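You operate a simulated robot arm through the tools that you are given. There is no shell and no other tool. Be economical: measure what you need, move in short steps, check, and stop when the job is done.

You run a simulated robot arm. Do the job below in one go: nothing can be reset, and whatever is moved stays where it is left.

Task
Fetch the brown seed box and stand it on the small saucer. Then fetch the cream castor and stand it on top of the cedar block on the street end of the trestle bench.
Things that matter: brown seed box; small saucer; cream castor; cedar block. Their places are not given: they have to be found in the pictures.

It is judged by the outcome, as a careful person would: the job done as asked, and still so three seconds after it is handed in. It fails if anything else is knocked over, pushed out of place, dropped, spilled or broken.

Robot
A 7-joint arm with a two-finger parallel gripper, fixed in place. Base frame: the origin is at the foot of the arm, x ahead of it, y to its left, z up; the work surface is at about z = 0. Units: mm, rad, N and s.
With the tool pointing down near the work surface it reaches from about 220 to 580 mm from the base axis. Its first joint turns from -1.152 to 1.152 rad. Payload 2.5 kg.
Tool frame: the origin (TCP) lies between the finger pads and is the grasp point; the fingertips stand 23 mm ahead of it; z points along the fingers, y is the line along which they close. The gripper opens to 94 mm. The fingers are 38 mm wide and 10 mm thick; the gripper's body (54 by 96 mm) begins 39 mm behind the TCP.
Orientation is that of the tool frame in the base frame, as a unit quaternion [w, x, y, z]. With the fingers straight down and closing along the base's y, the tool's x points along the base's -x, its y along +y and its z along -z.

Tools
- The arm moves only by the tool move_arm. Its argument "commands" is a list of rows, each a list of 7 numbers: the finger opening in mm, from 0 to 94, then the shift along the tool's x, y, z in mm, then the turn, a rotation vector about the tool's x, y, z in rad. In form: [[fingers, tx, ty, tz, ax, ay, az], ...]. A call has 1 to 20 rows; each row shifts and turns the commanded pose from where the row before left it, along the tool's axes as they then stand. A row lasts 0.2 s, in which the tool goes at most 50 mm and 0.15 rad; a call with a longer step from one row to the next is refused whole, and so is a gripper value outside its range. A pose out of reach is approached as far as the arm can. The call stops where the force on the tool passes 40 N (or 10 N more than at its start, if that is more) or the arm is blocked; 0.2 s more then pass. Each finger travels about 108 mm/s and halts on what it meets, pressing with about 29 N; the grip force reading is that of the motor and also rises with nothing between the fingers. The clock runs only during rows and for 0.2 s after the last one: add rows that do not move to give the fingers time. The reply holds the time, the measured pose of the TCP, the force on the tool along the base axes, the opening and the grip force, in the units named above and with some noise.
- Cameras (640 x 400 px; columns grow to the right, rows downward): "scene" is fixed at [90.3, -391.1, 555.9]; the picture's right is [0.97, -0.23, 0.00], its down [-0.11, -0.45, -0.89] and it looks along [0.20, 0.86, -0.46] (base axes); focal length 374 px, centre (320, 200). "wrist" rides on the gripper at [-39, 0, -44] in the tool frame; the picture's right is [0.00, -1.00, 0.00], its down [0.97, 0.00, -0.24] and it looks along [0.24, 0.00, 0.97] (tool axes); focal length 218 px, centre (320, 200).
- snapshot(camera): a new picture of that camera. It takes no simulated time.
- measure_at(camera, pixels): for up to 12 pixels [column, row] of the newest picture of that camera ("zoom" is the newest enlarged one), the place [x, y, z] in the base frame of the surface seen there, good to about 2 mm. It takes no simulated time.
- zoom(camera, box): a new picture of the part [left, top, right, bottom] of that camera's present view, enlarged. It takes no simulated time.
- job_done(): hands the job in; it is judged then, once.

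Go step by step. Measure first, check grasps and placings, and put right what went wrong. The budget is 80 turns and 34 pictures, counting those below and the enlarged ones. Unless the task says otherwise, let go and move clear before handing in, and close with one line.

The tools are called after "Request:" as name(argument=value, ...) on one line, values as JSON. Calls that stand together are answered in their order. move_arm: Moves the arm, as the interface text tells. Its arguments: {"type":"object","properties":{"commands":{"type":"array","items":{"type":"array","items":{"type":"number"}}}},"required":["commands"]} The other tools are called the same way: snapshot (camera) takes a picture; measure_at (camera, pixels) gives the place of the surface under pixels of a picture; zoom (camera, box) takes an enlarged picture of a part of a camera's view; job_done () hands the job in.

At the start:

```text
t: 0.0
tool_pos: [254.3, 273.1, 259.5]
tcp_rot: [0.001, -0.001, 1.0, 0.0]
force: [0.2, -0.4, -0.4]
opening: 93.9
grasp_force: 0.1
```

scene: 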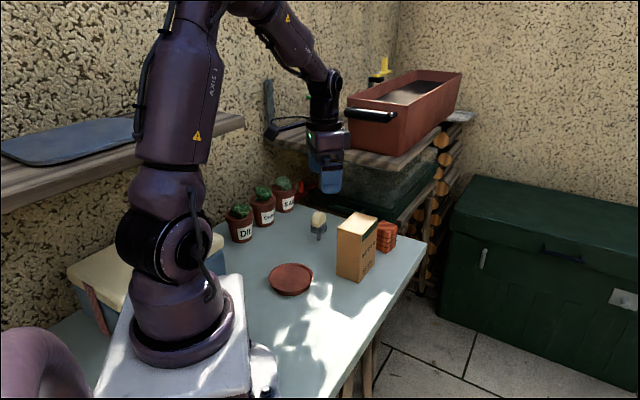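
wrist: 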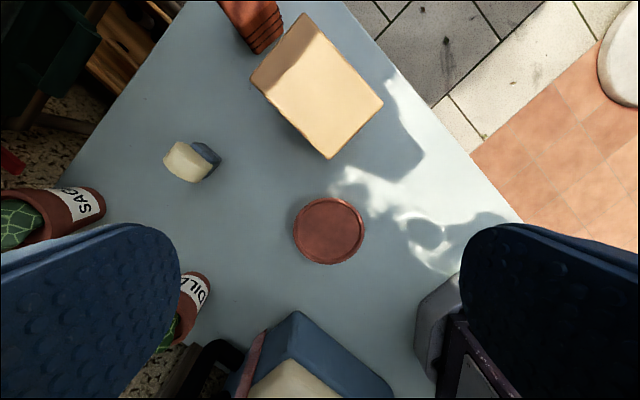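

The scene shows the brown box near (357,248), the saucer near (291,279), the castor near (318,222) and a red-brown block near (387,236). I'll zoom in to identify and measure them.

Request:
zoom(camera="scene", box=[220, 170, 440, 308])

Request:
measure_at(camera="wrist", pixels=[[304, 14], [252, 78], [328, 157], [381, 104], [315, 90], [328, 230], [328, 204], [362, 230], [185, 160], [205, 155], [250, 25], [265, 45]])

Request:
measure_at(camera="scene", pixels=[[357, 217], [338, 226], [363, 232], [377, 221], [340, 275], [362, 281], [291, 279], [291, 264], [318, 217], [318, 230], [387, 225], [387, 240]])

```text
2.90 times, centred on (330, 239) of scene
```

zoom: 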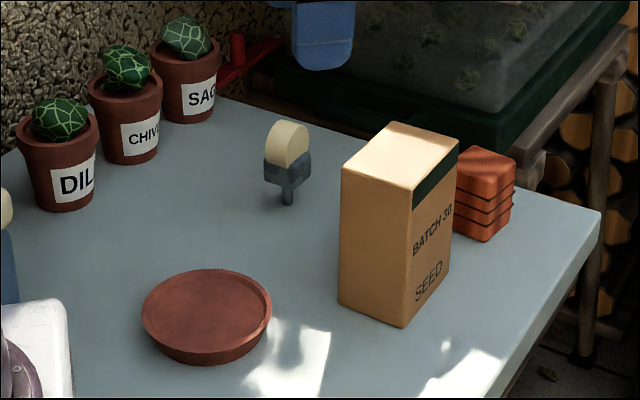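

```text
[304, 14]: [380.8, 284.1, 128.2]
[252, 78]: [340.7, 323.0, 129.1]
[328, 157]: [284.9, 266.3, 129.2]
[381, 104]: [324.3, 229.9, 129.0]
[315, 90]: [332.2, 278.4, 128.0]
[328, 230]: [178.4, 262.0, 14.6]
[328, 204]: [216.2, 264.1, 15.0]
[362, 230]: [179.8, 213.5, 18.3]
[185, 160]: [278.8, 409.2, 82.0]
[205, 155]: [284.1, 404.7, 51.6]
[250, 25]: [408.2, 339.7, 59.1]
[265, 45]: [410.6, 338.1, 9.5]
```

```text
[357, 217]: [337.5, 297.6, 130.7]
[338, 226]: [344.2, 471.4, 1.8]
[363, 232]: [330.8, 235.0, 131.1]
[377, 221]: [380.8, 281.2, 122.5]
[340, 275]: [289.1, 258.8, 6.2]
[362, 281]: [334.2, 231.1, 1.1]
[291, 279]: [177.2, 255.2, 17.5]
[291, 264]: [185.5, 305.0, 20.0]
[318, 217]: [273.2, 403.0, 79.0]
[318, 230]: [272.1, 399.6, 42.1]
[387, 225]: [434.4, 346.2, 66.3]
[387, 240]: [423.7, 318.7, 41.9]
```

The box top is about 56 x 80 mm, at z 129, centred near (333,276). The saucer centre is near (183,257). I'll look closely at the block, the castor and the saucer, and check for other candidates.

Request:
zoom(camera="wrist", box=[140, 0, 400, 200])

Request:
zoom(camera="scene", box=[290, 190, 410, 265])

Request:
measure_at(camera="wrist", pixels=[[328, 199], [328, 262], [296, 230], [362, 232], [328, 255], [305, 230], [350, 230], [420, 220], [150, 80], [300, 300], [440, 300], [200, 290]])

```text
2.00 times, centred on (270, 100) of wrist
```

zoom: 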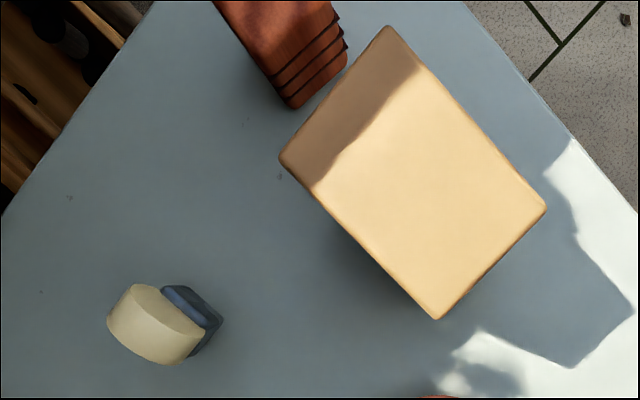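

```text
5.33 times, centred on (350, 228) of scene
```

zoom: 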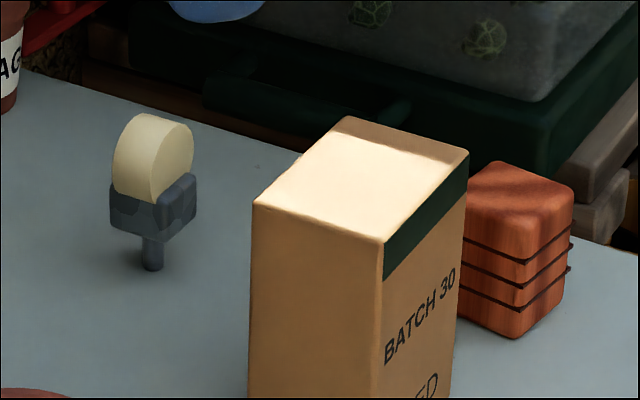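

```text
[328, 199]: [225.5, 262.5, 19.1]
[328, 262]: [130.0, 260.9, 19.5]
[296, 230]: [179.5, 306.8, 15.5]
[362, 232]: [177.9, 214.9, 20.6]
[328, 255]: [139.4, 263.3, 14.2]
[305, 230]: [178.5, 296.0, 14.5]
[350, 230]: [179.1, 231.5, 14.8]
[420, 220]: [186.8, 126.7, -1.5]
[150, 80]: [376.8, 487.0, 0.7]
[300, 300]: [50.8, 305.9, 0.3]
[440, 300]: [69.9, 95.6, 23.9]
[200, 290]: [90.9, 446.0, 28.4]
```

The cedar block is the wood-grained one at the far corner. The castor stands stem-down and the saucer is centred near (178,261) with its rim at about z 20. I'll turn the gripper to match the box's short side and move above it.

Request:
move_arm(commands=[[94, 0, 0, 0, 0, 0, -0.1327], [94, 0, 0, 0, 0, 0, -0.1327], [94, 0, 0, 0, 0, 0, -0.1327], [94, 0, 0, 0, 0, 0, -0.1327], [94, 0, 0, 0, 0, 0, -0.1327], [94, 0, 0, 0, 0, 0, -0.1325], [94, -19, -18, 0, 0, 0, 0], [94, -19, -18, 0, 0, 0, 0], [94, -19.2, -18.2, 0, 0, 0, 0], [94, 0, 0, 0, 0, 0, 0]])

Request:
snapshot(camera="wrist")

```text
t: 2.2
tool_pos: [334.6, 278.5, 258.9]
tcp_rot: [0.001, -0.387, 0.922, -0.001]
force: [-0.1, -0.1, -0.6]
opening: 94.0
grasp_force: 0.1
```

```text
28 pictures are left
```

wrist: 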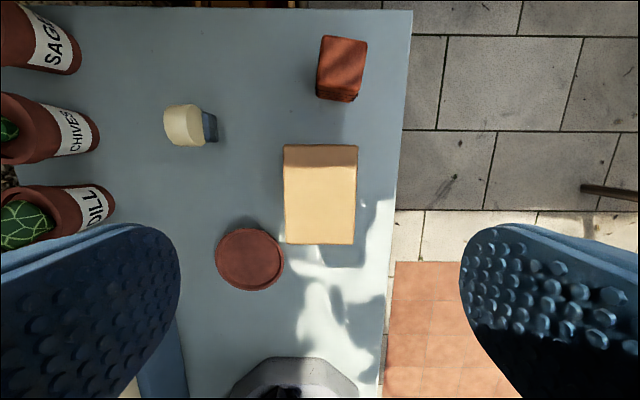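

The box now sits square in the picture (columns 284–357), centred on column 320. I'll measure its corners, and the block and castor for later.

Request:
measure_at(camera="wrist", pixels=[[287, 147], [356, 148], [287, 241], [353, 242], [323, 38], [365, 43], [320, 90], [357, 95], [168, 108], [168, 140], [198, 110], [198, 142]])

Request:
zoom(camera="wrist", box=[150, 20, 390, 170])

```text
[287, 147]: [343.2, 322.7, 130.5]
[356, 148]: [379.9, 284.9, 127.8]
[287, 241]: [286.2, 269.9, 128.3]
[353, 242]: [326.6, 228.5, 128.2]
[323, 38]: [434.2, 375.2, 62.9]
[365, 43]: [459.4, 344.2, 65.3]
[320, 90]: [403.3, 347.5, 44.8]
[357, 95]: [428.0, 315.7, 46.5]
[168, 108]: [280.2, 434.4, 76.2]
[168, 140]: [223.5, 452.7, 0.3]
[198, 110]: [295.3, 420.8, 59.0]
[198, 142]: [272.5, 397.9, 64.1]
```

```text
2.67 times, centred on (270, 95) of wrist
```

zoom: 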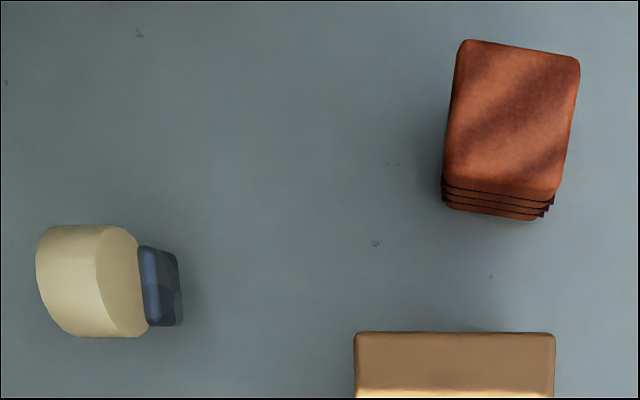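

The box centre is about (334,276.5), nearly under the tool. I'll go down to z≈100 and close.

Request:
move_arm(commands=[[94, 1.8, -1, 40, 0, 0, 0], [94, 0, 0, 40, 0, 0, 0], [94, 0, 0, 40, 0, 0, 0], [94, 0, 0, 20, 0, 0, 0], [94, 0, 0, 19, 0, 0, 0], [94, 0, 0, 0, 0, 0, 0], [50, 0, 0, 0, 0, 0, 0], [50, 0, 0, 0, 0, 0, 0], [50, 0, 0, 0, 0, 0, 0]])

```text
t: 4.2
tool_pos: [331.8, 275.7, 102.8]
tcp_rot: [0.001, -0.387, 0.922, -0.001]
force: [0.2, 1.5, -0.2]
opening: 59.9
grasp_force: 29.3
```

The fingers hold at 59.9 mm with 29 N, which fits the box width. I'll lift and check the grip.

Request:
move_arm(commands=[[45, 0, 0, -10, 0, 0, 0], [45, 0, 0, -20, 0, 0, 0], [45, 0, 0, -25, 0, 0, 0], [45, 0, 0, -25, 0, 0, 0], [45, 0, 0, 0, 0, 0, 0]])

Request:
snapshot(camera="scene")

```text
t: 5.4
tool_pos: [334.8, 277.1, 180.8]
tcp_rot: [0.0, -0.387, 0.922, 0.0]
force: [-0.4, 0.2, -3.1]
opening: 59.9
grasp_force: 29.2
```

```text
26 pictures are left
```

scene: 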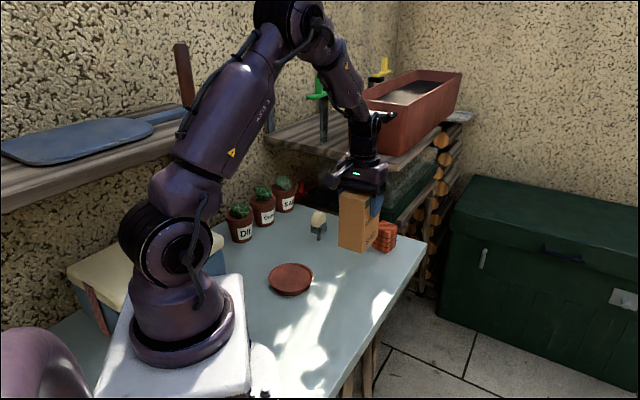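

The box is lifted cleanly (bottom at about z 78). I'll carry it over the saucer at (178,261).

Request:
move_arm(commands=[[45, 10, 8.3, 0, 0, 0, 0], [45, 20.1, 16.7, 0, 0, 0, 0], [45, 20.1, 16.7, 0, 0, 0, 0], [45, 20.1, 16.7, 0, 0, 0, 0], [45, 20.1, 16.7, 0, 0, 0, 0], [45, 20.1, 16.7, 0, 0, 0, 0], [45, 10, 8.4, 0, 0, 0, 0], [45, 0, 0, 0, 0, 0, 0], [45, 0, 0, 0, 0, 0, 0]])

Request:
zoom(camera="scene", box=[210, 170, 410, 295])

```text
t: 7.4
tool_pos: [176.1, 259.4, 180.8]
tcp_rot: [0.0, -0.388, 0.922, -0.001]
force: [-0.4, 0.3, -1.6]
opening: 59.7
grasp_force: 29.1
```

```text
3.20 times, centred on (310, 232) of scene
```

zoom: 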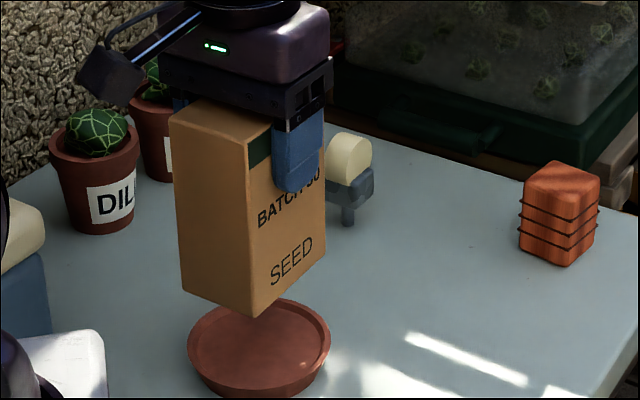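

The box hangs upright above the saucer. I'll check the bottom corners against the rim before lowering.

Request:
measure_at(camera="zoom", pixels=[[257, 308], [186, 284], [322, 250], [256, 325], [192, 345], [327, 345], [255, 385], [240, 160], [176, 118]])

```text
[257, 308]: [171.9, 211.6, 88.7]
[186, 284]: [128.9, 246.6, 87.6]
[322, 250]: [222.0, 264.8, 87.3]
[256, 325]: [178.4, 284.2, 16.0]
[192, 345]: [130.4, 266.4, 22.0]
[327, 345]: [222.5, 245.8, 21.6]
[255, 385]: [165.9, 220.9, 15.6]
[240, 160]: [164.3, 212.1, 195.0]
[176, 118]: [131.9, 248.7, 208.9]
```

The corner midpoint agrees with the saucer centre to within about 2 mm. I'll nudge slightly outward and lower it, slowing near the rim.

Request:
move_arm(commands=[[45, -2.1, 0, 15, 0, 0, 0], [45, 0, 0, 15, 0, 0, 0], [45, 0, 0, 12, 0, 0, 0], [45, 0, 0, 8, 0, 0, 0], [45, 0, 0, 3, 0, 0, 0], [45, 0, 0, 0, 0, 0, 0]])

Request:
zoom(camera="scene", box=[250, 220, 346, 300])

```text
t: 8.8
tool_pos: [178.4, 260.7, 127.6]
tcp_rot: [0.001, -0.388, 0.922, -0.002]
force: [0.6, -0.4, -3.4]
opening: 60.2
grasp_force: 29.1
```

```text
5.00 times, centred on (298, 260) of scene
```

zoom: 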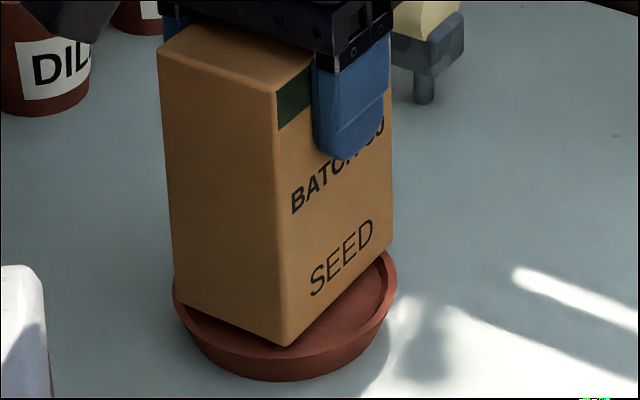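

The box is well centred just above the rim. I'll lower in small steps until the force shows contact.

Request:
move_arm(commands=[[45, 0, 0, 1.5, 0, 0, 0], [45, 0, 0, 1.5, 0, 0, 0], [45, 0, 0, 1, 0, 0, 0], [45, 0, 0, 0, 0, 0, 0]])

```text
t: 9.8
tool_pos: [178.2, 260.5, 125.4]
tcp_rot: [0.001, -0.387, 0.922, -0.001]
force: [0.2, -0.2, -3.1]
opening: 59.8
grasp_force: 28.7
```

Request:
move_arm(commands=[[45, 0, 0, 1, 0, 0, 0], [45, 0, 0, 1, 0, 0, 0], [45, 0, 0, 0, 0, 0, 0]])

```text
t: 10.6
tool_pos: [178.6, 261.1, 122.8]
tcp_rot: [0.001, -0.387, 0.922, -0.002]
force: [-0.1, 0.1, -2.2]
opening: 59.7
grasp_force: 29.5
```

No contact yet at TCP z 122.8 (force z −2.2 N), so I'll continue in 1 mm steps.

Request:
move_arm(commands=[[45, 0, 0, 1, 0, 0, 0], [45, 0, 0, 1, 0, 0, 0], [45, 0, 0, 0, 0, 0, 0]])

Request:
zoom(camera="scene", box=[250, 220, 346, 300])

```text
t: 11.4
tool_pos: [179.2, 261.2, 119.7]
tcp_rot: [0.0, -0.388, 0.922, 0.0]
force: [-0.4, 0.6, -2.9]
opening: 60.0
grasp_force: 29.2
```

```text
5.00 times, centred on (298, 260) of scene
```

zoom: 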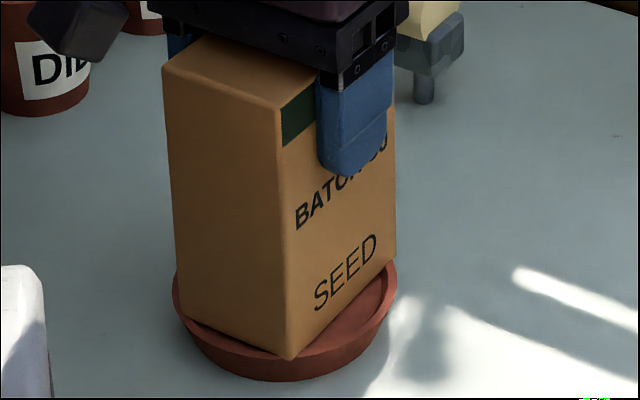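

Still no contact; the near bottom corner (290,358) is just about at the rim. I'll continue.

Request:
move_arm(commands=[[45, 0, 0, 1, 0, 0, 0], [45, 0, 0, 1, 0, 0, 0], [45, 0, 0, 0, 0, 0, 0]])

```text
t: 12.2
tool_pos: [178.8, 261.7, 117.8]
tcp_rot: [0.001, -0.387, 0.922, -0.001]
force: [-2.1, -4.2, 18.5]
opening: 59.9
grasp_force: 29.4
```

Force z is +18.5 N, so the box has seated. I'll ease up slightly and look before releasing.

Request:
move_arm(commands=[[45, 0, 0, -0.6, 0, 0, 0], [45, 0, 0, 0, 0, 0, 0]])

Request:
zoom(camera="scene", box=[250, 220, 346, 300])

```text
t: 12.8
tool_pos: [178.2, 260.9, 118.7]
tcp_rot: [0.001, -0.387, 0.922, 0.0]
force: [1.8, 0.8, -0.3]
opening: 59.5
grasp_force: 29.0
```

```text
5.00 times, centred on (298, 260) of scene
```

zoom: 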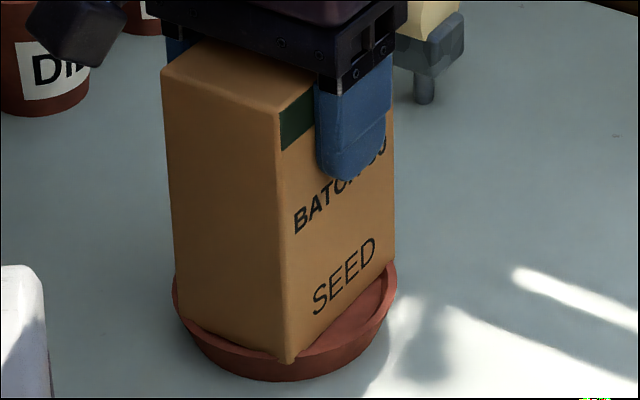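

The box stands upright in the saucer. I'll open slowly, then rise straight up.

Request:
move_arm(commands=[[62, 0, 0, 0, 0, 0, 0], [66, 0, 0, 0, 0, 0, 0], [75, 0, 0, 0, 0, 0, 0], [94, 0, 0, 0, 0, 0, 0], [94, 0, 0, 0, 0, 0, 0], [94, 0, 0, -20, 0, 0, 0], [94, 0, 0, -40, 0, 0, 0], [94, 0, 0, -40, 0, 0, 0], [94, 0, 0, -30, 0, 0, 0], [94, 0, 0, 0, 0, 0, 0]])

Request:
zoom(camera="scene", box=[230, 180, 374, 300])

```text
t: 15.0
tool_pos: [177.1, 260.2, 248.7]
tcp_rot: [0.001, -0.388, 0.922, -0.001]
force: [0.8, -0.5, 0.6]
opening: 93.8
grasp_force: 0.1
```

```text
3.33 times, centred on (302, 240) of scene
```

zoom: 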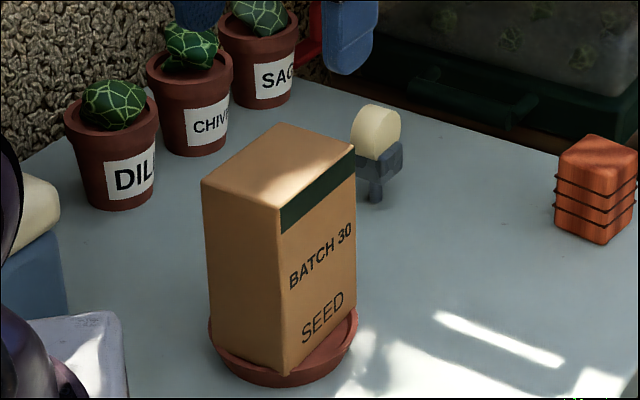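

The box stands in the saucer on its own. Next I'll move toward the castor for a view from above, and verify the box top is level.

Request:
move_arm(commands=[[94, -30.7, 8, 0, 0, 0, 0], [94, -30.7, 8, 0, 0, 0, 0], [94, -30.7, 8, 0, 0, 0, 0], [94, -30.7, 8, 0, 0, 0, 0], [94, 0, 0, 0, 0, 0, 0]])

Request:
measure_at(camera="zoom", pixels=[[210, 182], [275, 132], [345, 148], [280, 198]])

Request:
snapshot(camera="wrist")

```text
t: 16.2
tool_pos: [240.7, 370.3, 247.6]
tcp_rot: [0.0, -0.388, 0.922, -0.001]
force: [0.0, -0.4, -0.5]
opening: 93.9
grasp_force: 0.1
```

```text
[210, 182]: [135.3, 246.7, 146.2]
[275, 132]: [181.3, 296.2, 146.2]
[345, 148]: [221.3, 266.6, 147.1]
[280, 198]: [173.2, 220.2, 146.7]
```

```text
20 pictures are left
```

wrist: 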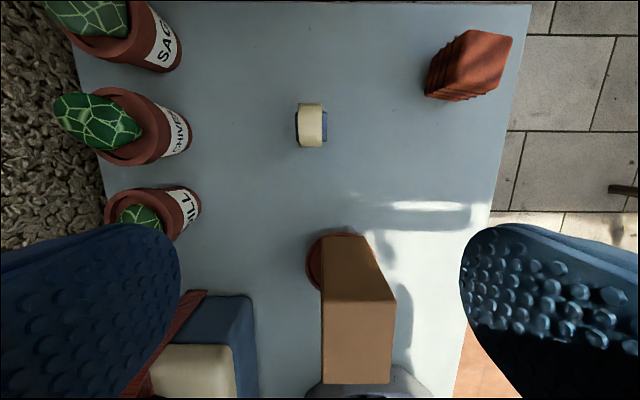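

The box top is level at z≈146. The castor is at (311,125) in the wrist view, its wheel axis roughly along the closing line; I'll zoom for its exact angle and position.

Request:
zoom(camera="wrist", box=[270, 85, 366, 145])

Request:
measure_at(camera="wrist", pixels=[[300, 108], [320, 108], [300, 124], [310, 124], [320, 124], [300, 143], [320, 143], [325, 112], [325, 138], [310, 110], [310, 140]])

```text
6.67 times, centred on (318, 115) of wrist
```

zoom: 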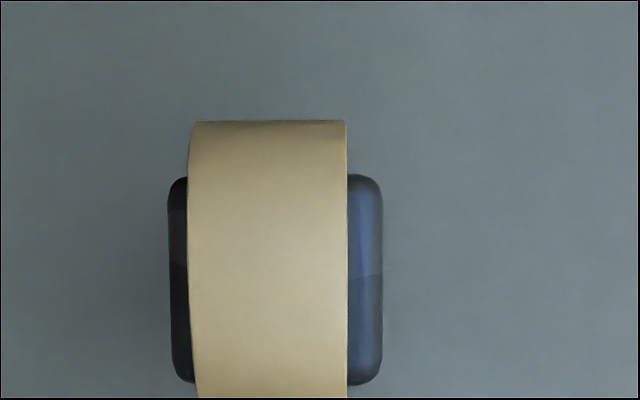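

```text
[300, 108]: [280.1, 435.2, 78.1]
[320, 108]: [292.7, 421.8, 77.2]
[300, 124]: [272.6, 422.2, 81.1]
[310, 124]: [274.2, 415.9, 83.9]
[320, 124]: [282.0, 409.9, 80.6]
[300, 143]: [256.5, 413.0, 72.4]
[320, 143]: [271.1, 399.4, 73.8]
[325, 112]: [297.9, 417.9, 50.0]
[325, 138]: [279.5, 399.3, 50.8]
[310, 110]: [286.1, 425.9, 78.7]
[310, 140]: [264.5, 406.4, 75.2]
```

The castor's fork block (about 36 mm wide) lines up with the closing line, centred near (274.7,418.2), with the fork top near z 50 and the wheel top at 83. I'll move over it and lower partway for a check.

Request:
move_arm(commands=[[80, -29, 4.5, 0, 0, 0, 0], [80, -29, 4.6, 0, 0, 0, 0], [80, 0, 0, 40, 0, 0, 0], [80, 0, 0, 40, 0, 0, 0], [80, 0, 0, 35, 0, 0, 0], [80, 0, 0, 0, 0, 0, 0]])

Request:
snapshot(camera="wrist")

Request:
zoom(camera="scene", box=[270, 170, 366, 250])

```text
t: 17.6
tool_pos: [275.2, 415.7, 132.8]
tcp_rot: [0.001, -0.388, 0.922, -0.001]
force: [0.5, -0.4, -0.1]
opening: 80.0
grasp_force: 0.1
```

```text
18 pictures are left
```

wrist: 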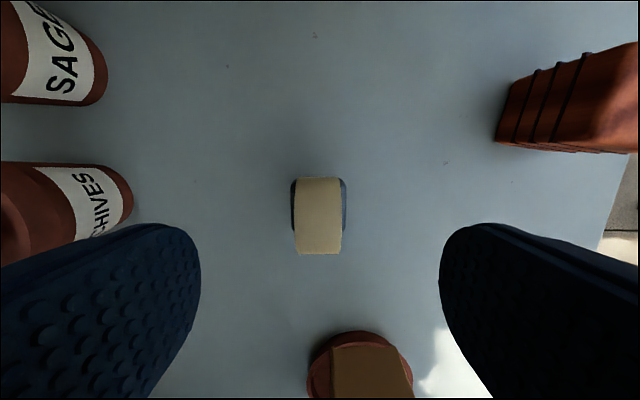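

```text
5.00 times, centred on (318, 210) of scene
```

zoom: 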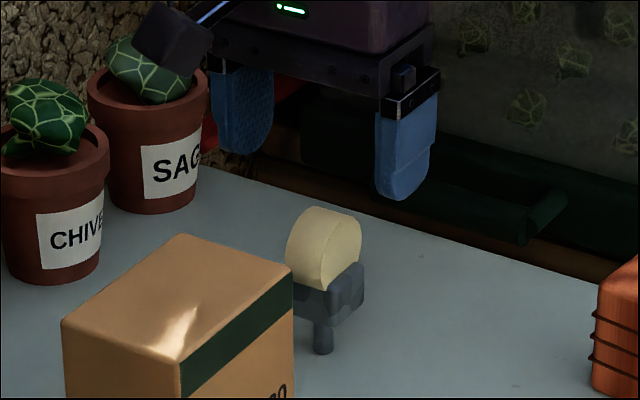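

The castor is centred between the fingers (fork columns 291–346). The dark camera housing at zoom (175,35) looks close to the SAGE plant, so I'll measure that and the castor heights before going lower.

Request:
measure_at(camera="zoom", pixels=[[175, 40], [140, 55], [150, 85], [190, 85], [150, 130], [345, 272], [345, 318], [345, 290], [321, 350], [322, 330], [300, 250], [325, 212]])

Request:
measure_at(camera="wrist", pixels=[[318, 182], [318, 215], [318, 250], [345, 185], [345, 225], [293, 225], [100, 80], [130, 210], [600, 120], [555, 150]])

```text
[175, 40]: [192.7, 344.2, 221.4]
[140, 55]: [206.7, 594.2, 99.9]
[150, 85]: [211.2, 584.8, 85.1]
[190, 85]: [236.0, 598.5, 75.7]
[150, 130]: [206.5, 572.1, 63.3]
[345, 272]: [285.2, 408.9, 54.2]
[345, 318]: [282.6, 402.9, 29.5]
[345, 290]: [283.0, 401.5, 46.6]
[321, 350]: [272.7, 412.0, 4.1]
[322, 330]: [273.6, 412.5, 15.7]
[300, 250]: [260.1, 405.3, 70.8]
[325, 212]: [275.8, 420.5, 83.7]
```

```text
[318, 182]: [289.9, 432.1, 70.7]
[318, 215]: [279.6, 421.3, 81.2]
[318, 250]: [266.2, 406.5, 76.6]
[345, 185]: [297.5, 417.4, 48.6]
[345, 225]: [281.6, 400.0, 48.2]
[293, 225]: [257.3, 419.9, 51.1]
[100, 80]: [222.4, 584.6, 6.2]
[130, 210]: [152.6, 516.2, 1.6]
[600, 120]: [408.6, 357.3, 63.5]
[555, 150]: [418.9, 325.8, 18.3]
```

The dark block at (193,344,221) is a part of the gripper protruding toward the base, and the seed box's top corner is at about (181,296,146). I'll measure its extents before descending.

Request:
zoom(camera="scene", box=[270, 120, 390, 220])

Request:
measure_at(camera="zoom", pixels=[[145, 275], [175, 285], [125, 285], [130, 310], [165, 318], [175, 295], [165, 260]])

```text
4.00 times, centred on (330, 170) of scene
```

zoom: 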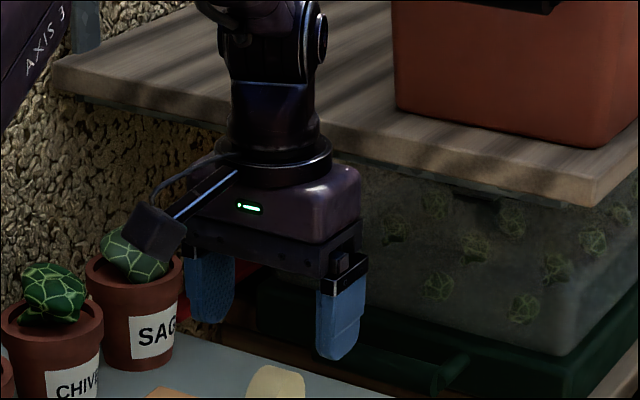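

```text
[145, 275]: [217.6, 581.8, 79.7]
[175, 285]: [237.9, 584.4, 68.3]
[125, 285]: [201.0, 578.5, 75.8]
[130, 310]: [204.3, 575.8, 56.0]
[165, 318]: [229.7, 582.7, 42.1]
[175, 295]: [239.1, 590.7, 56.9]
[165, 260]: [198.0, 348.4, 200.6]
```

The housing hangs lower than I thought (bottom about z 200). I'll measure its corners, the arm's wrist, and the shelf edge nearby.

Request:
measure_at(camera="zoom", pixels=[[140, 208], [183, 228], [160, 260], [125, 238], [150, 235], [220, 185], [325, 160], [355, 200], [580, 200], [400, 150], [360, 140], [300, 235]])

```text
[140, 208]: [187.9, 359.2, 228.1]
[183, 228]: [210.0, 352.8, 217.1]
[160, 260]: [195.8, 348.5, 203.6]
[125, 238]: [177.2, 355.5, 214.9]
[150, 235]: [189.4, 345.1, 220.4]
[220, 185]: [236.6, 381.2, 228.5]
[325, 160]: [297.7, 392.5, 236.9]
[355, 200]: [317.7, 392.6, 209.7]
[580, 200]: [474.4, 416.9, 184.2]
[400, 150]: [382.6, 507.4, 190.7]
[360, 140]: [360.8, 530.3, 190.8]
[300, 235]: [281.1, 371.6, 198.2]
```

The housing stays about 45 mm clear of the seed box even when lowered, and the shelf edge is over 100 mm away. I'll descend to z≈52 and close on the fork.

Request:
move_arm(commands=[[80, -1.5, 1, 20, 0, 0, 0], [80, 0, 0, 25, 0, 0, 0], [80, 0, 0, 20, 0, 0, 0], [80, 0, 0, 15, 0, 0, 0], [80, 0, 0, 0, 0, 0, 0], [55, 0, 0, 0, 0, 0, 0], [45, 0, 0, 0, 0, 0, 0], [40, 0, 0, 0, 0, 0, 0], [36, 0, 0, 0, 0, 0, 0], [30, 0, 0, 0, 0, 0, 0], [30, 0, 0, 0, 0, 0, 0]])

Request:
zoom(camera="scene", box=[250, 150, 394, 270])

```text
t: 20.0
tool_pos: [277.8, 416.0, 52.5]
tcp_rot: [0.001, -0.387, 0.922, -0.001]
force: [1.2, 0.0, 0.5]
opening: 33.5
grasp_force: 28.7
```

```text
3.33 times, centred on (322, 210) of scene
```

zoom: 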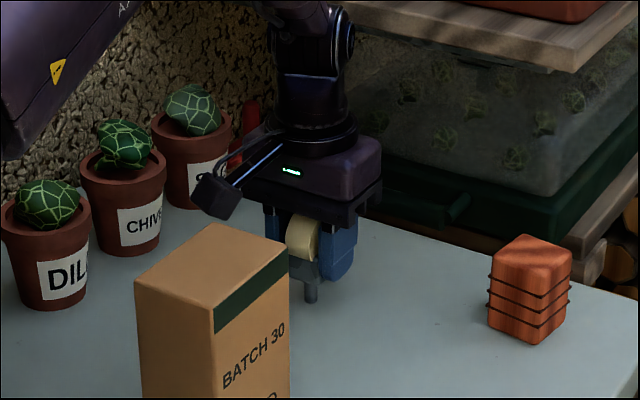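

The fork is gripped at 33.5 mm. I'll lift straight up and measure the block top accurately.

Request:
move_arm(commands=[[25, 0, 0, -5, 0, 0, 0], [25, 0, 0, -15, 0, 0, 0], [25, 0, 0, -30, 0, 0, 0], [25, 0, 0, -30, 0, 0, 0], [25, 0, 0, -25, 0, 0, 0], [25, 0, 0, 0, 0, 0, 0]])

Request:
snapshot(camera="wrist")

Request:
zoom(camera="scene", box=[290, 180, 410, 260])

```text
t: 21.4
tool_pos: [276.1, 420.1, 157.8]
tcp_rot: [0.001, -0.386, 0.922, -0.001]
force: [-0.5, 0.2, -0.9]
opening: 33.6
grasp_force: 29.1
```

```text
14 pictures are left
```

wrist: 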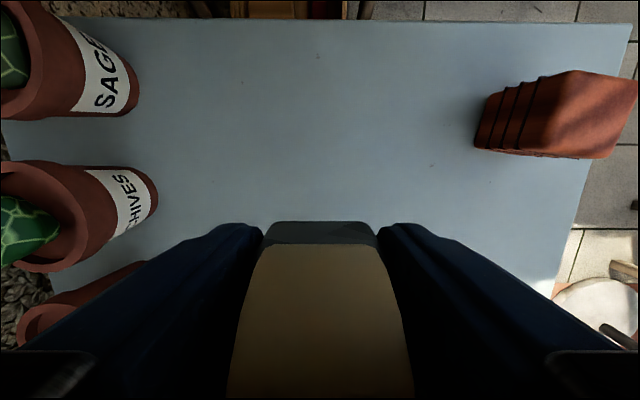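

```text
5.00 times, centred on (350, 220) of scene
```

zoom: 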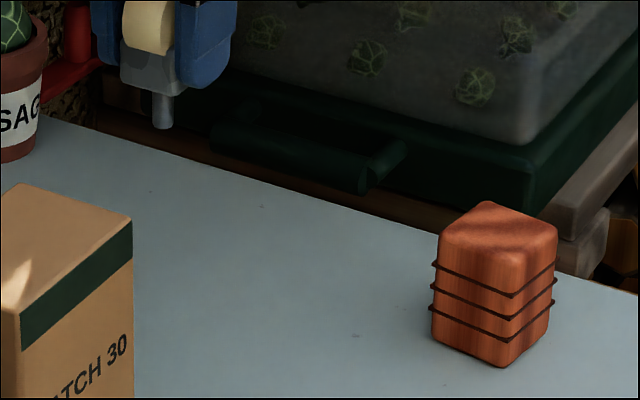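

The castor is upright in the grip with its stem visible at zoom (163,120). I'll measure the block top corners and the stem end.

Request:
measure_at(camera="zoom", pixels=[[443, 231], [486, 205], [553, 223], [511, 252], [497, 228], [470, 225], [525, 228], [495, 212], [505, 242], [163, 122], [163, 100], [505, 362]])

Request:
measure_at(camera="wrist", pixels=[[575, 73], [634, 82], [605, 155], [548, 150], [590, 110], [570, 110], [610, 110]])

```text
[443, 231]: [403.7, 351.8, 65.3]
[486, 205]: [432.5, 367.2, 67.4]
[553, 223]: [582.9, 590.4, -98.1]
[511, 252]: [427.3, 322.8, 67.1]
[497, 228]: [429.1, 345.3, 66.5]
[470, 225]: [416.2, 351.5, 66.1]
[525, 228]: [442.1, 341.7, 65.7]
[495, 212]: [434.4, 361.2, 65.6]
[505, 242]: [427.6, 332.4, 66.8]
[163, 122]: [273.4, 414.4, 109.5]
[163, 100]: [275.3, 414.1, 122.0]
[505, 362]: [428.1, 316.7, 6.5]
```

```text
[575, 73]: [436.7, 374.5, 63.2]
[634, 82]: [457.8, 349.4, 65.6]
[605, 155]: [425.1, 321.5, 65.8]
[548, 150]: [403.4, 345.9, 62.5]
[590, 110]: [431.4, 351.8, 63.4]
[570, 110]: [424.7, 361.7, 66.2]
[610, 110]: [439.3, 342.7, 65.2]
```

The block top is flat at z≈66, centred about (431,347), and the castor's stem end sits under the TCP. I'll carry it part of the way and check the planter and shelf clearance near the block.

Request:
move_arm(commands=[[25, -3, -9, 0, 0, 0, 0], [25, -6.3, -18, 0, 0, 0, 0], [25, -6.3, -18, 0, 0, 0, 0], [25, -6.3, -18, 0, 0, 0, 0], [25, -6.3, -18, 0, 0, 0, 0], [25, -3, -9, 0, 0, 0, 0], [25, 0, 0, 0, 0, 0, 0]])

Request:
snapshot(camera="scene")

Request:
measure_at(camera="scene", pixels=[[390, 117], [350, 113], [400, 130], [420, 85], [405, 160], [385, 150], [445, 125], [375, 130], [325, 130], [350, 130]])

```text
t: 23.0
tool_pos: [361.8, 377.6, 158.7]
tcp_rot: [0.0, -0.387, 0.922, -0.001]
force: [0.0, 0.5, -0.3]
opening: 33.7
grasp_force: 29.6
```

```text
12 pictures are left
```

scene: 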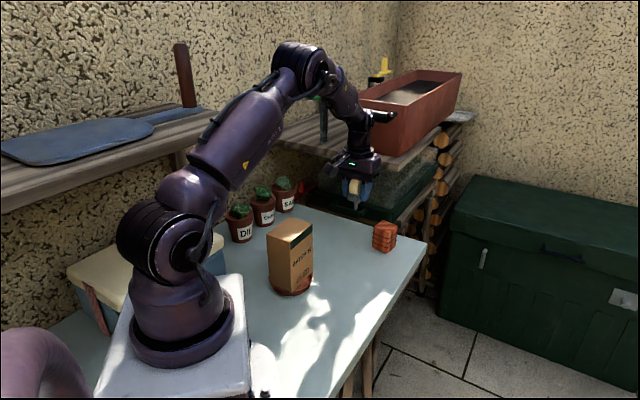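

```text
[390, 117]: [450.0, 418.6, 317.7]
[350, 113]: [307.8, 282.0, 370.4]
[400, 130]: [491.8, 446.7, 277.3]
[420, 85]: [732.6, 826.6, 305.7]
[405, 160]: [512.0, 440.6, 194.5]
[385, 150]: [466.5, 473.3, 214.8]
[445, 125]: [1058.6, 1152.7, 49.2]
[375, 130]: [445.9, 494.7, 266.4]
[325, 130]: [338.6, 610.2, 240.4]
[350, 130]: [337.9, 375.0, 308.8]
```

The planter's black handle, near (450,419,318), comes closest to the arm's wrist at the block. I'll zoom there to measure the real gap before moving further.

Request:
zoom(camera="scene", box=[300, 60, 444, 180])

Request:
measure_at(camera="zoom", pixels=[[310, 190], [290, 188], [270, 185], [310, 182], [300, 198], [240, 190], [245, 230], [200, 200], [235, 170], [260, 290], [255, 320], [400, 310]])

```text
3.33 times, centred on (372, 120) of scene
```

zoom: 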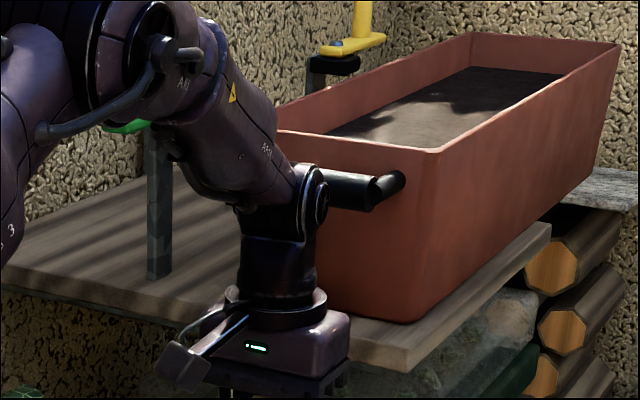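

```text
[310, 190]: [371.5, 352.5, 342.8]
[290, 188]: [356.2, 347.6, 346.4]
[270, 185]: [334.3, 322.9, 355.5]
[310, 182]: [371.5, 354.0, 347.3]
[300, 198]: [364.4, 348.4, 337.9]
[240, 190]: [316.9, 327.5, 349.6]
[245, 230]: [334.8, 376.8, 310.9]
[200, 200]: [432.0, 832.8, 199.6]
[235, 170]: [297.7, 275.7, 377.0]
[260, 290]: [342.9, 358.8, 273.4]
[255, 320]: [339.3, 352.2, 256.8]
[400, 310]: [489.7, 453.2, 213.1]
```

Request:
measure_at(camera="zoom", pixels=[[340, 190], [355, 190], [370, 195], [380, 190], [398, 182], [345, 205], [325, 178], [325, 195], [315, 210], [318, 240], [310, 275], [322, 185]])

```text
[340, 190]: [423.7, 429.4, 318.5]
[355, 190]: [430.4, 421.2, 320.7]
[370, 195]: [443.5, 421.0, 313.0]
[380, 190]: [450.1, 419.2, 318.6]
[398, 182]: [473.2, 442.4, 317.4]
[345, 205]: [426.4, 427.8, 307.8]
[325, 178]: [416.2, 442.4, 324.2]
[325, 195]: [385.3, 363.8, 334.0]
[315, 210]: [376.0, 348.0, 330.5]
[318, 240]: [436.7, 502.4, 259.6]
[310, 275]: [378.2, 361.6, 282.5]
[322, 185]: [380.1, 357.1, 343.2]
```

The handle's front is about 52 mm beyond the target line and mostly to one side, while the wrist radius is about 26–35 mm, so it clears. I'll slide sideways first, then outward slowly over the block.

Request:
move_arm(commands=[[25, 0, -12, 0, 0, 0, 0], [25, 0, -18, 0, 0, 0, 0], [25, 0, -18, 0, 0, 0, 0], [25, 0, -14, 0, 0, 0, 0], [25, 0, -9, 0, 0, 0, 0], [25, -7, 0, 0, 0, 0, 0], [25, -7, 0, 0, 0, 0, 0], [25, -7, 0, 0, 0, 0, 0], [25, -6.3, 0, 0, 0, 0, 0], [25, 0, 0, 0, 0, 0, 0], [25, 0, 0, 0, 0, 0, 0]])

Request:
zoom(camera="scene", box=[330, 160, 426, 260])

Request:
measure_at(camera="zoom", pixels=[[297, 200], [297, 215], [297, 190], [290, 180], [300, 175], [300, 265]])

```text
t: 25.4
tool_pos: [431.5, 348.3, 160.1]
tcp_rot: [0.0, -0.387, 0.922, -0.001]
force: [0.4, -0.4, -0.5]
opening: 33.5
grasp_force: 28.9
```

```text
4.00 times, centred on (378, 210) of scene
```

zoom: 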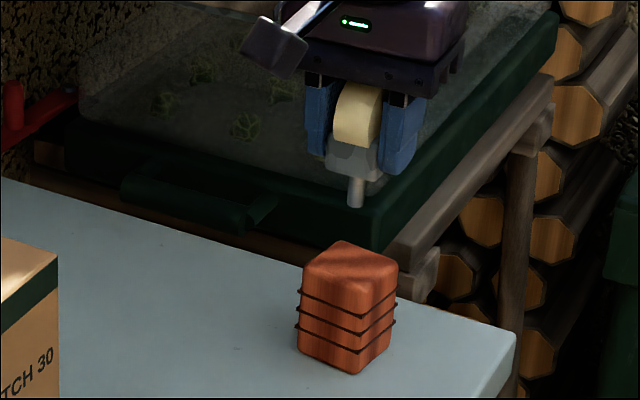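

```text
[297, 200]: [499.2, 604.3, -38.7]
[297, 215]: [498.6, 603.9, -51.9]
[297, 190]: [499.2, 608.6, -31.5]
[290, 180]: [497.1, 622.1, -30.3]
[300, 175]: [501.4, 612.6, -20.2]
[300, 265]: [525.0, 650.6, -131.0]
```

The castor hangs above the block with its stem end at zoom (356,200). I'll measure the stem and the block top again.

Request:
measure_at(camera="zoom", pixels=[[356, 203], [356, 185], [350, 195], [361, 195], [352, 265], [310, 268], [340, 244], [390, 262], [360, 288]])

```text
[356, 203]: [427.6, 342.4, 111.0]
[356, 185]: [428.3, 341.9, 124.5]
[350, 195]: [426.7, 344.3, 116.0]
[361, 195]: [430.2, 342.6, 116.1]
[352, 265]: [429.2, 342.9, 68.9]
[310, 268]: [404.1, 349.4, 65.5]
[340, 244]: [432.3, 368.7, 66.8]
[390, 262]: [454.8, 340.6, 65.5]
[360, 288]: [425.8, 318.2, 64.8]
```

The stem axis (~429.5,347) is within 2–3 mm of the block centre. I'll lower to about 4 mm above the top.

Request:
move_arm(commands=[[25, 0, 0, 10, 0, 0, 0], [25, 0, 0, 10, 0, 0, 0], [25, 0, 0, 8, 0, 0, 0], [25, 0, 0, 5, 0, 0, 0], [25, 0, 0, 3, 0, 0, 0], [25, 0, 0, 0, 0, 0, 0], [25, 0, 0, 0, 0, 0, 0]])

Request:
zoom(camera="scene", box=[350, 180, 422, 255])

```text
t: 27.0
tool_pos: [432.9, 348.7, 123.3]
tcp_rot: [0.001, -0.388, 0.922, -0.001]
force: [-1.1, -1.0, 0.1]
opening: 33.6
grasp_force: 29.0
```

```text
5.33 times, centred on (386, 218) of scene
```

zoom: 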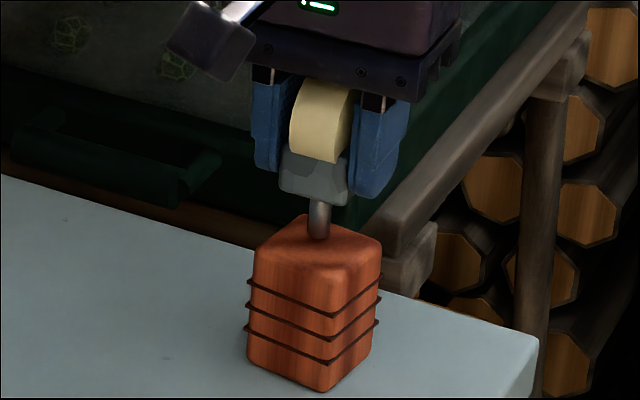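

The stem end (318,238) is just above the middle of the block's top. I'll go down in 1 mm steps.

Request:
move_arm(commands=[[25, 0, 0, 1, 0, 0, 0], [25, 0, 0, 1, 0, 0, 0], [25, 0, 0, 1, 0, 0, 0], [25, 0, 0, 0, 0, 0, 0]])

```text
t: 28.0
tool_pos: [431.7, 349.3, 119.0]
tcp_rot: [0.0, -0.386, 0.922, 0.0]
force: [0.1, 0.0, -1.0]
opening: 33.6
grasp_force: 28.8
```

Request:
move_arm(commands=[[25, 0, 0, 0.7, 0, 0, 0], [25, 0, 0, 0, 0, 0, 0]])

```text
t: 28.6
tool_pos: [431.3, 348.9, 119.9]
tcp_rot: [0.0, -0.386, 0.922, 0.0]
force: [0.6, 0.4, 1.4]
opening: 33.6
grasp_force: 29.6
```

The force is still near zero (+1.4 N), so contact is starting at most. Another small step.

Request:
move_arm(commands=[[25, 0, 0, 0.6, 0, 0, 0], [25, 0, 0, 0, 0, 0, 0]])

```text
t: 29.2
tool_pos: [431.1, 347.3, 118.7]
tcp_rot: [0.001, -0.386, 0.922, 0.0]
force: [-2.1, -0.8, 5.2]
opening: 33.3
grasp_force: 29.0
```

Light contact (+5 N). I'll ease off a touch and open the fingers slowly, then wait and look.

Request:
move_arm(commands=[[25, 0, 0, -0.3, 0, 0, 0], [25, 0, 0, 0, 0, 0, 0], [33, 0, 0, 0, 0, 0, 0], [34, 0, 0, 0, 0, 0, 0], [35, 0, 0, 0, 0, 0, 0], [37, 0, 0, 0, 0, 0, 0], [40, 0, 0, 0, 0, 0, 0], [46, 0, 0, 0, 0, 0, 0], [54, 0, 0, 0, 0, 0, 0], [64, 0, 0, 0, 0, 0, 0], [70, 0, 0, 0, 0, 0, 0], [70, 0, 0, 0, 0, 0, 0]])

Request:
zoom(camera="scene", box=[350, 180, 422, 255])

```text
t: 31.8
tool_pos: [431.3, 349.0, 118.6]
tcp_rot: [0.001, -0.387, 0.922, 0.0]
force: [0.0, 0.2, -0.8]
opening: 69.9
grasp_force: 0.1
```

```text
5.33 times, centred on (386, 218) of scene
```

zoom: 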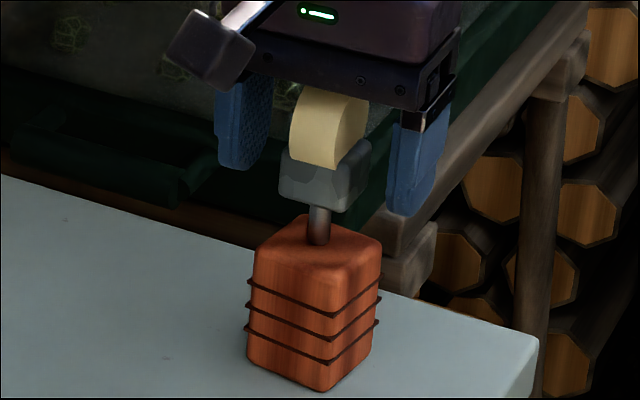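

The castor stands on its own. I'll rise straight up clear of the wheel, then pull back toward the base.

Request:
move_arm(commands=[[70, 0, 0, -10, 0, 0, 0], [70, 0, 0, -20, 0, 0, 0], [70, 0, 0, -25, 0, 0, 0], [70, 0, 0, -25, 0, 0, 0], [70, 0, 0, -10, 0, 0, 0], [70, 20, 0, 0, 0, 0, 0], [70, 30, 0, 0, 0, 0, 0], [70, 30, 0, 0, 0, 0, 0], [70, 0, 0, 0, 0, 0, 0], [70, 0, 0, 0, 0, 0, 0], [70, 0, 0, 0, 0, 0, 0], [70, 0, 0, 0, 0, 0, 0]])

Request:
snapshot(camera="scene")

Request:
zoom(camera="scene", box=[230, 160, 430, 300])

```text
t: 34.4
tool_pos: [375.3, 292.0, 207.5]
tcp_rot: [0.001, -0.387, 0.922, -0.001]
force: [0.1, 0.2, 0.0]
opening: 69.9
grasp_force: 0.1
```

```text
7 pictures are left
```

scene: 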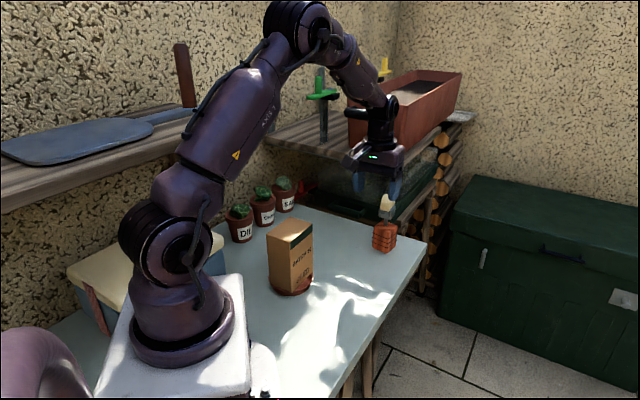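

```text
2.86 times, centred on (330, 230) of scene
```

zoom: 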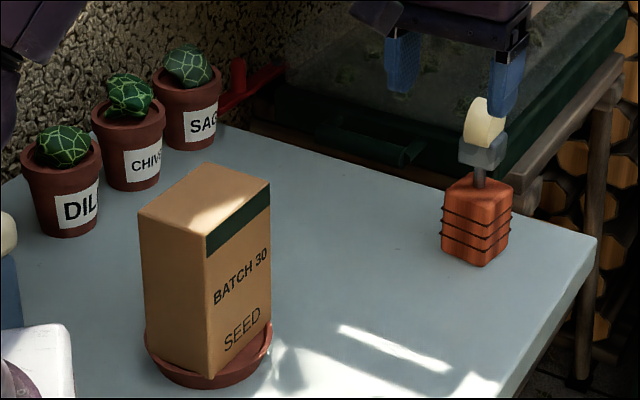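

Both pieces stand upright: the box in the saucer (zoom 207,340) and the castor on the cedar block (zoom 482,140). The gripper is clear and everything else is in its place, so I'm handing in.

Request:
job_done()

```text
The job is handed in.
```

The brown seed box is standing on the small saucer, and the cream castor is standing on the cedar block; I've handed the job in. I saw only one cedar block, so I took that as the one on the street end.
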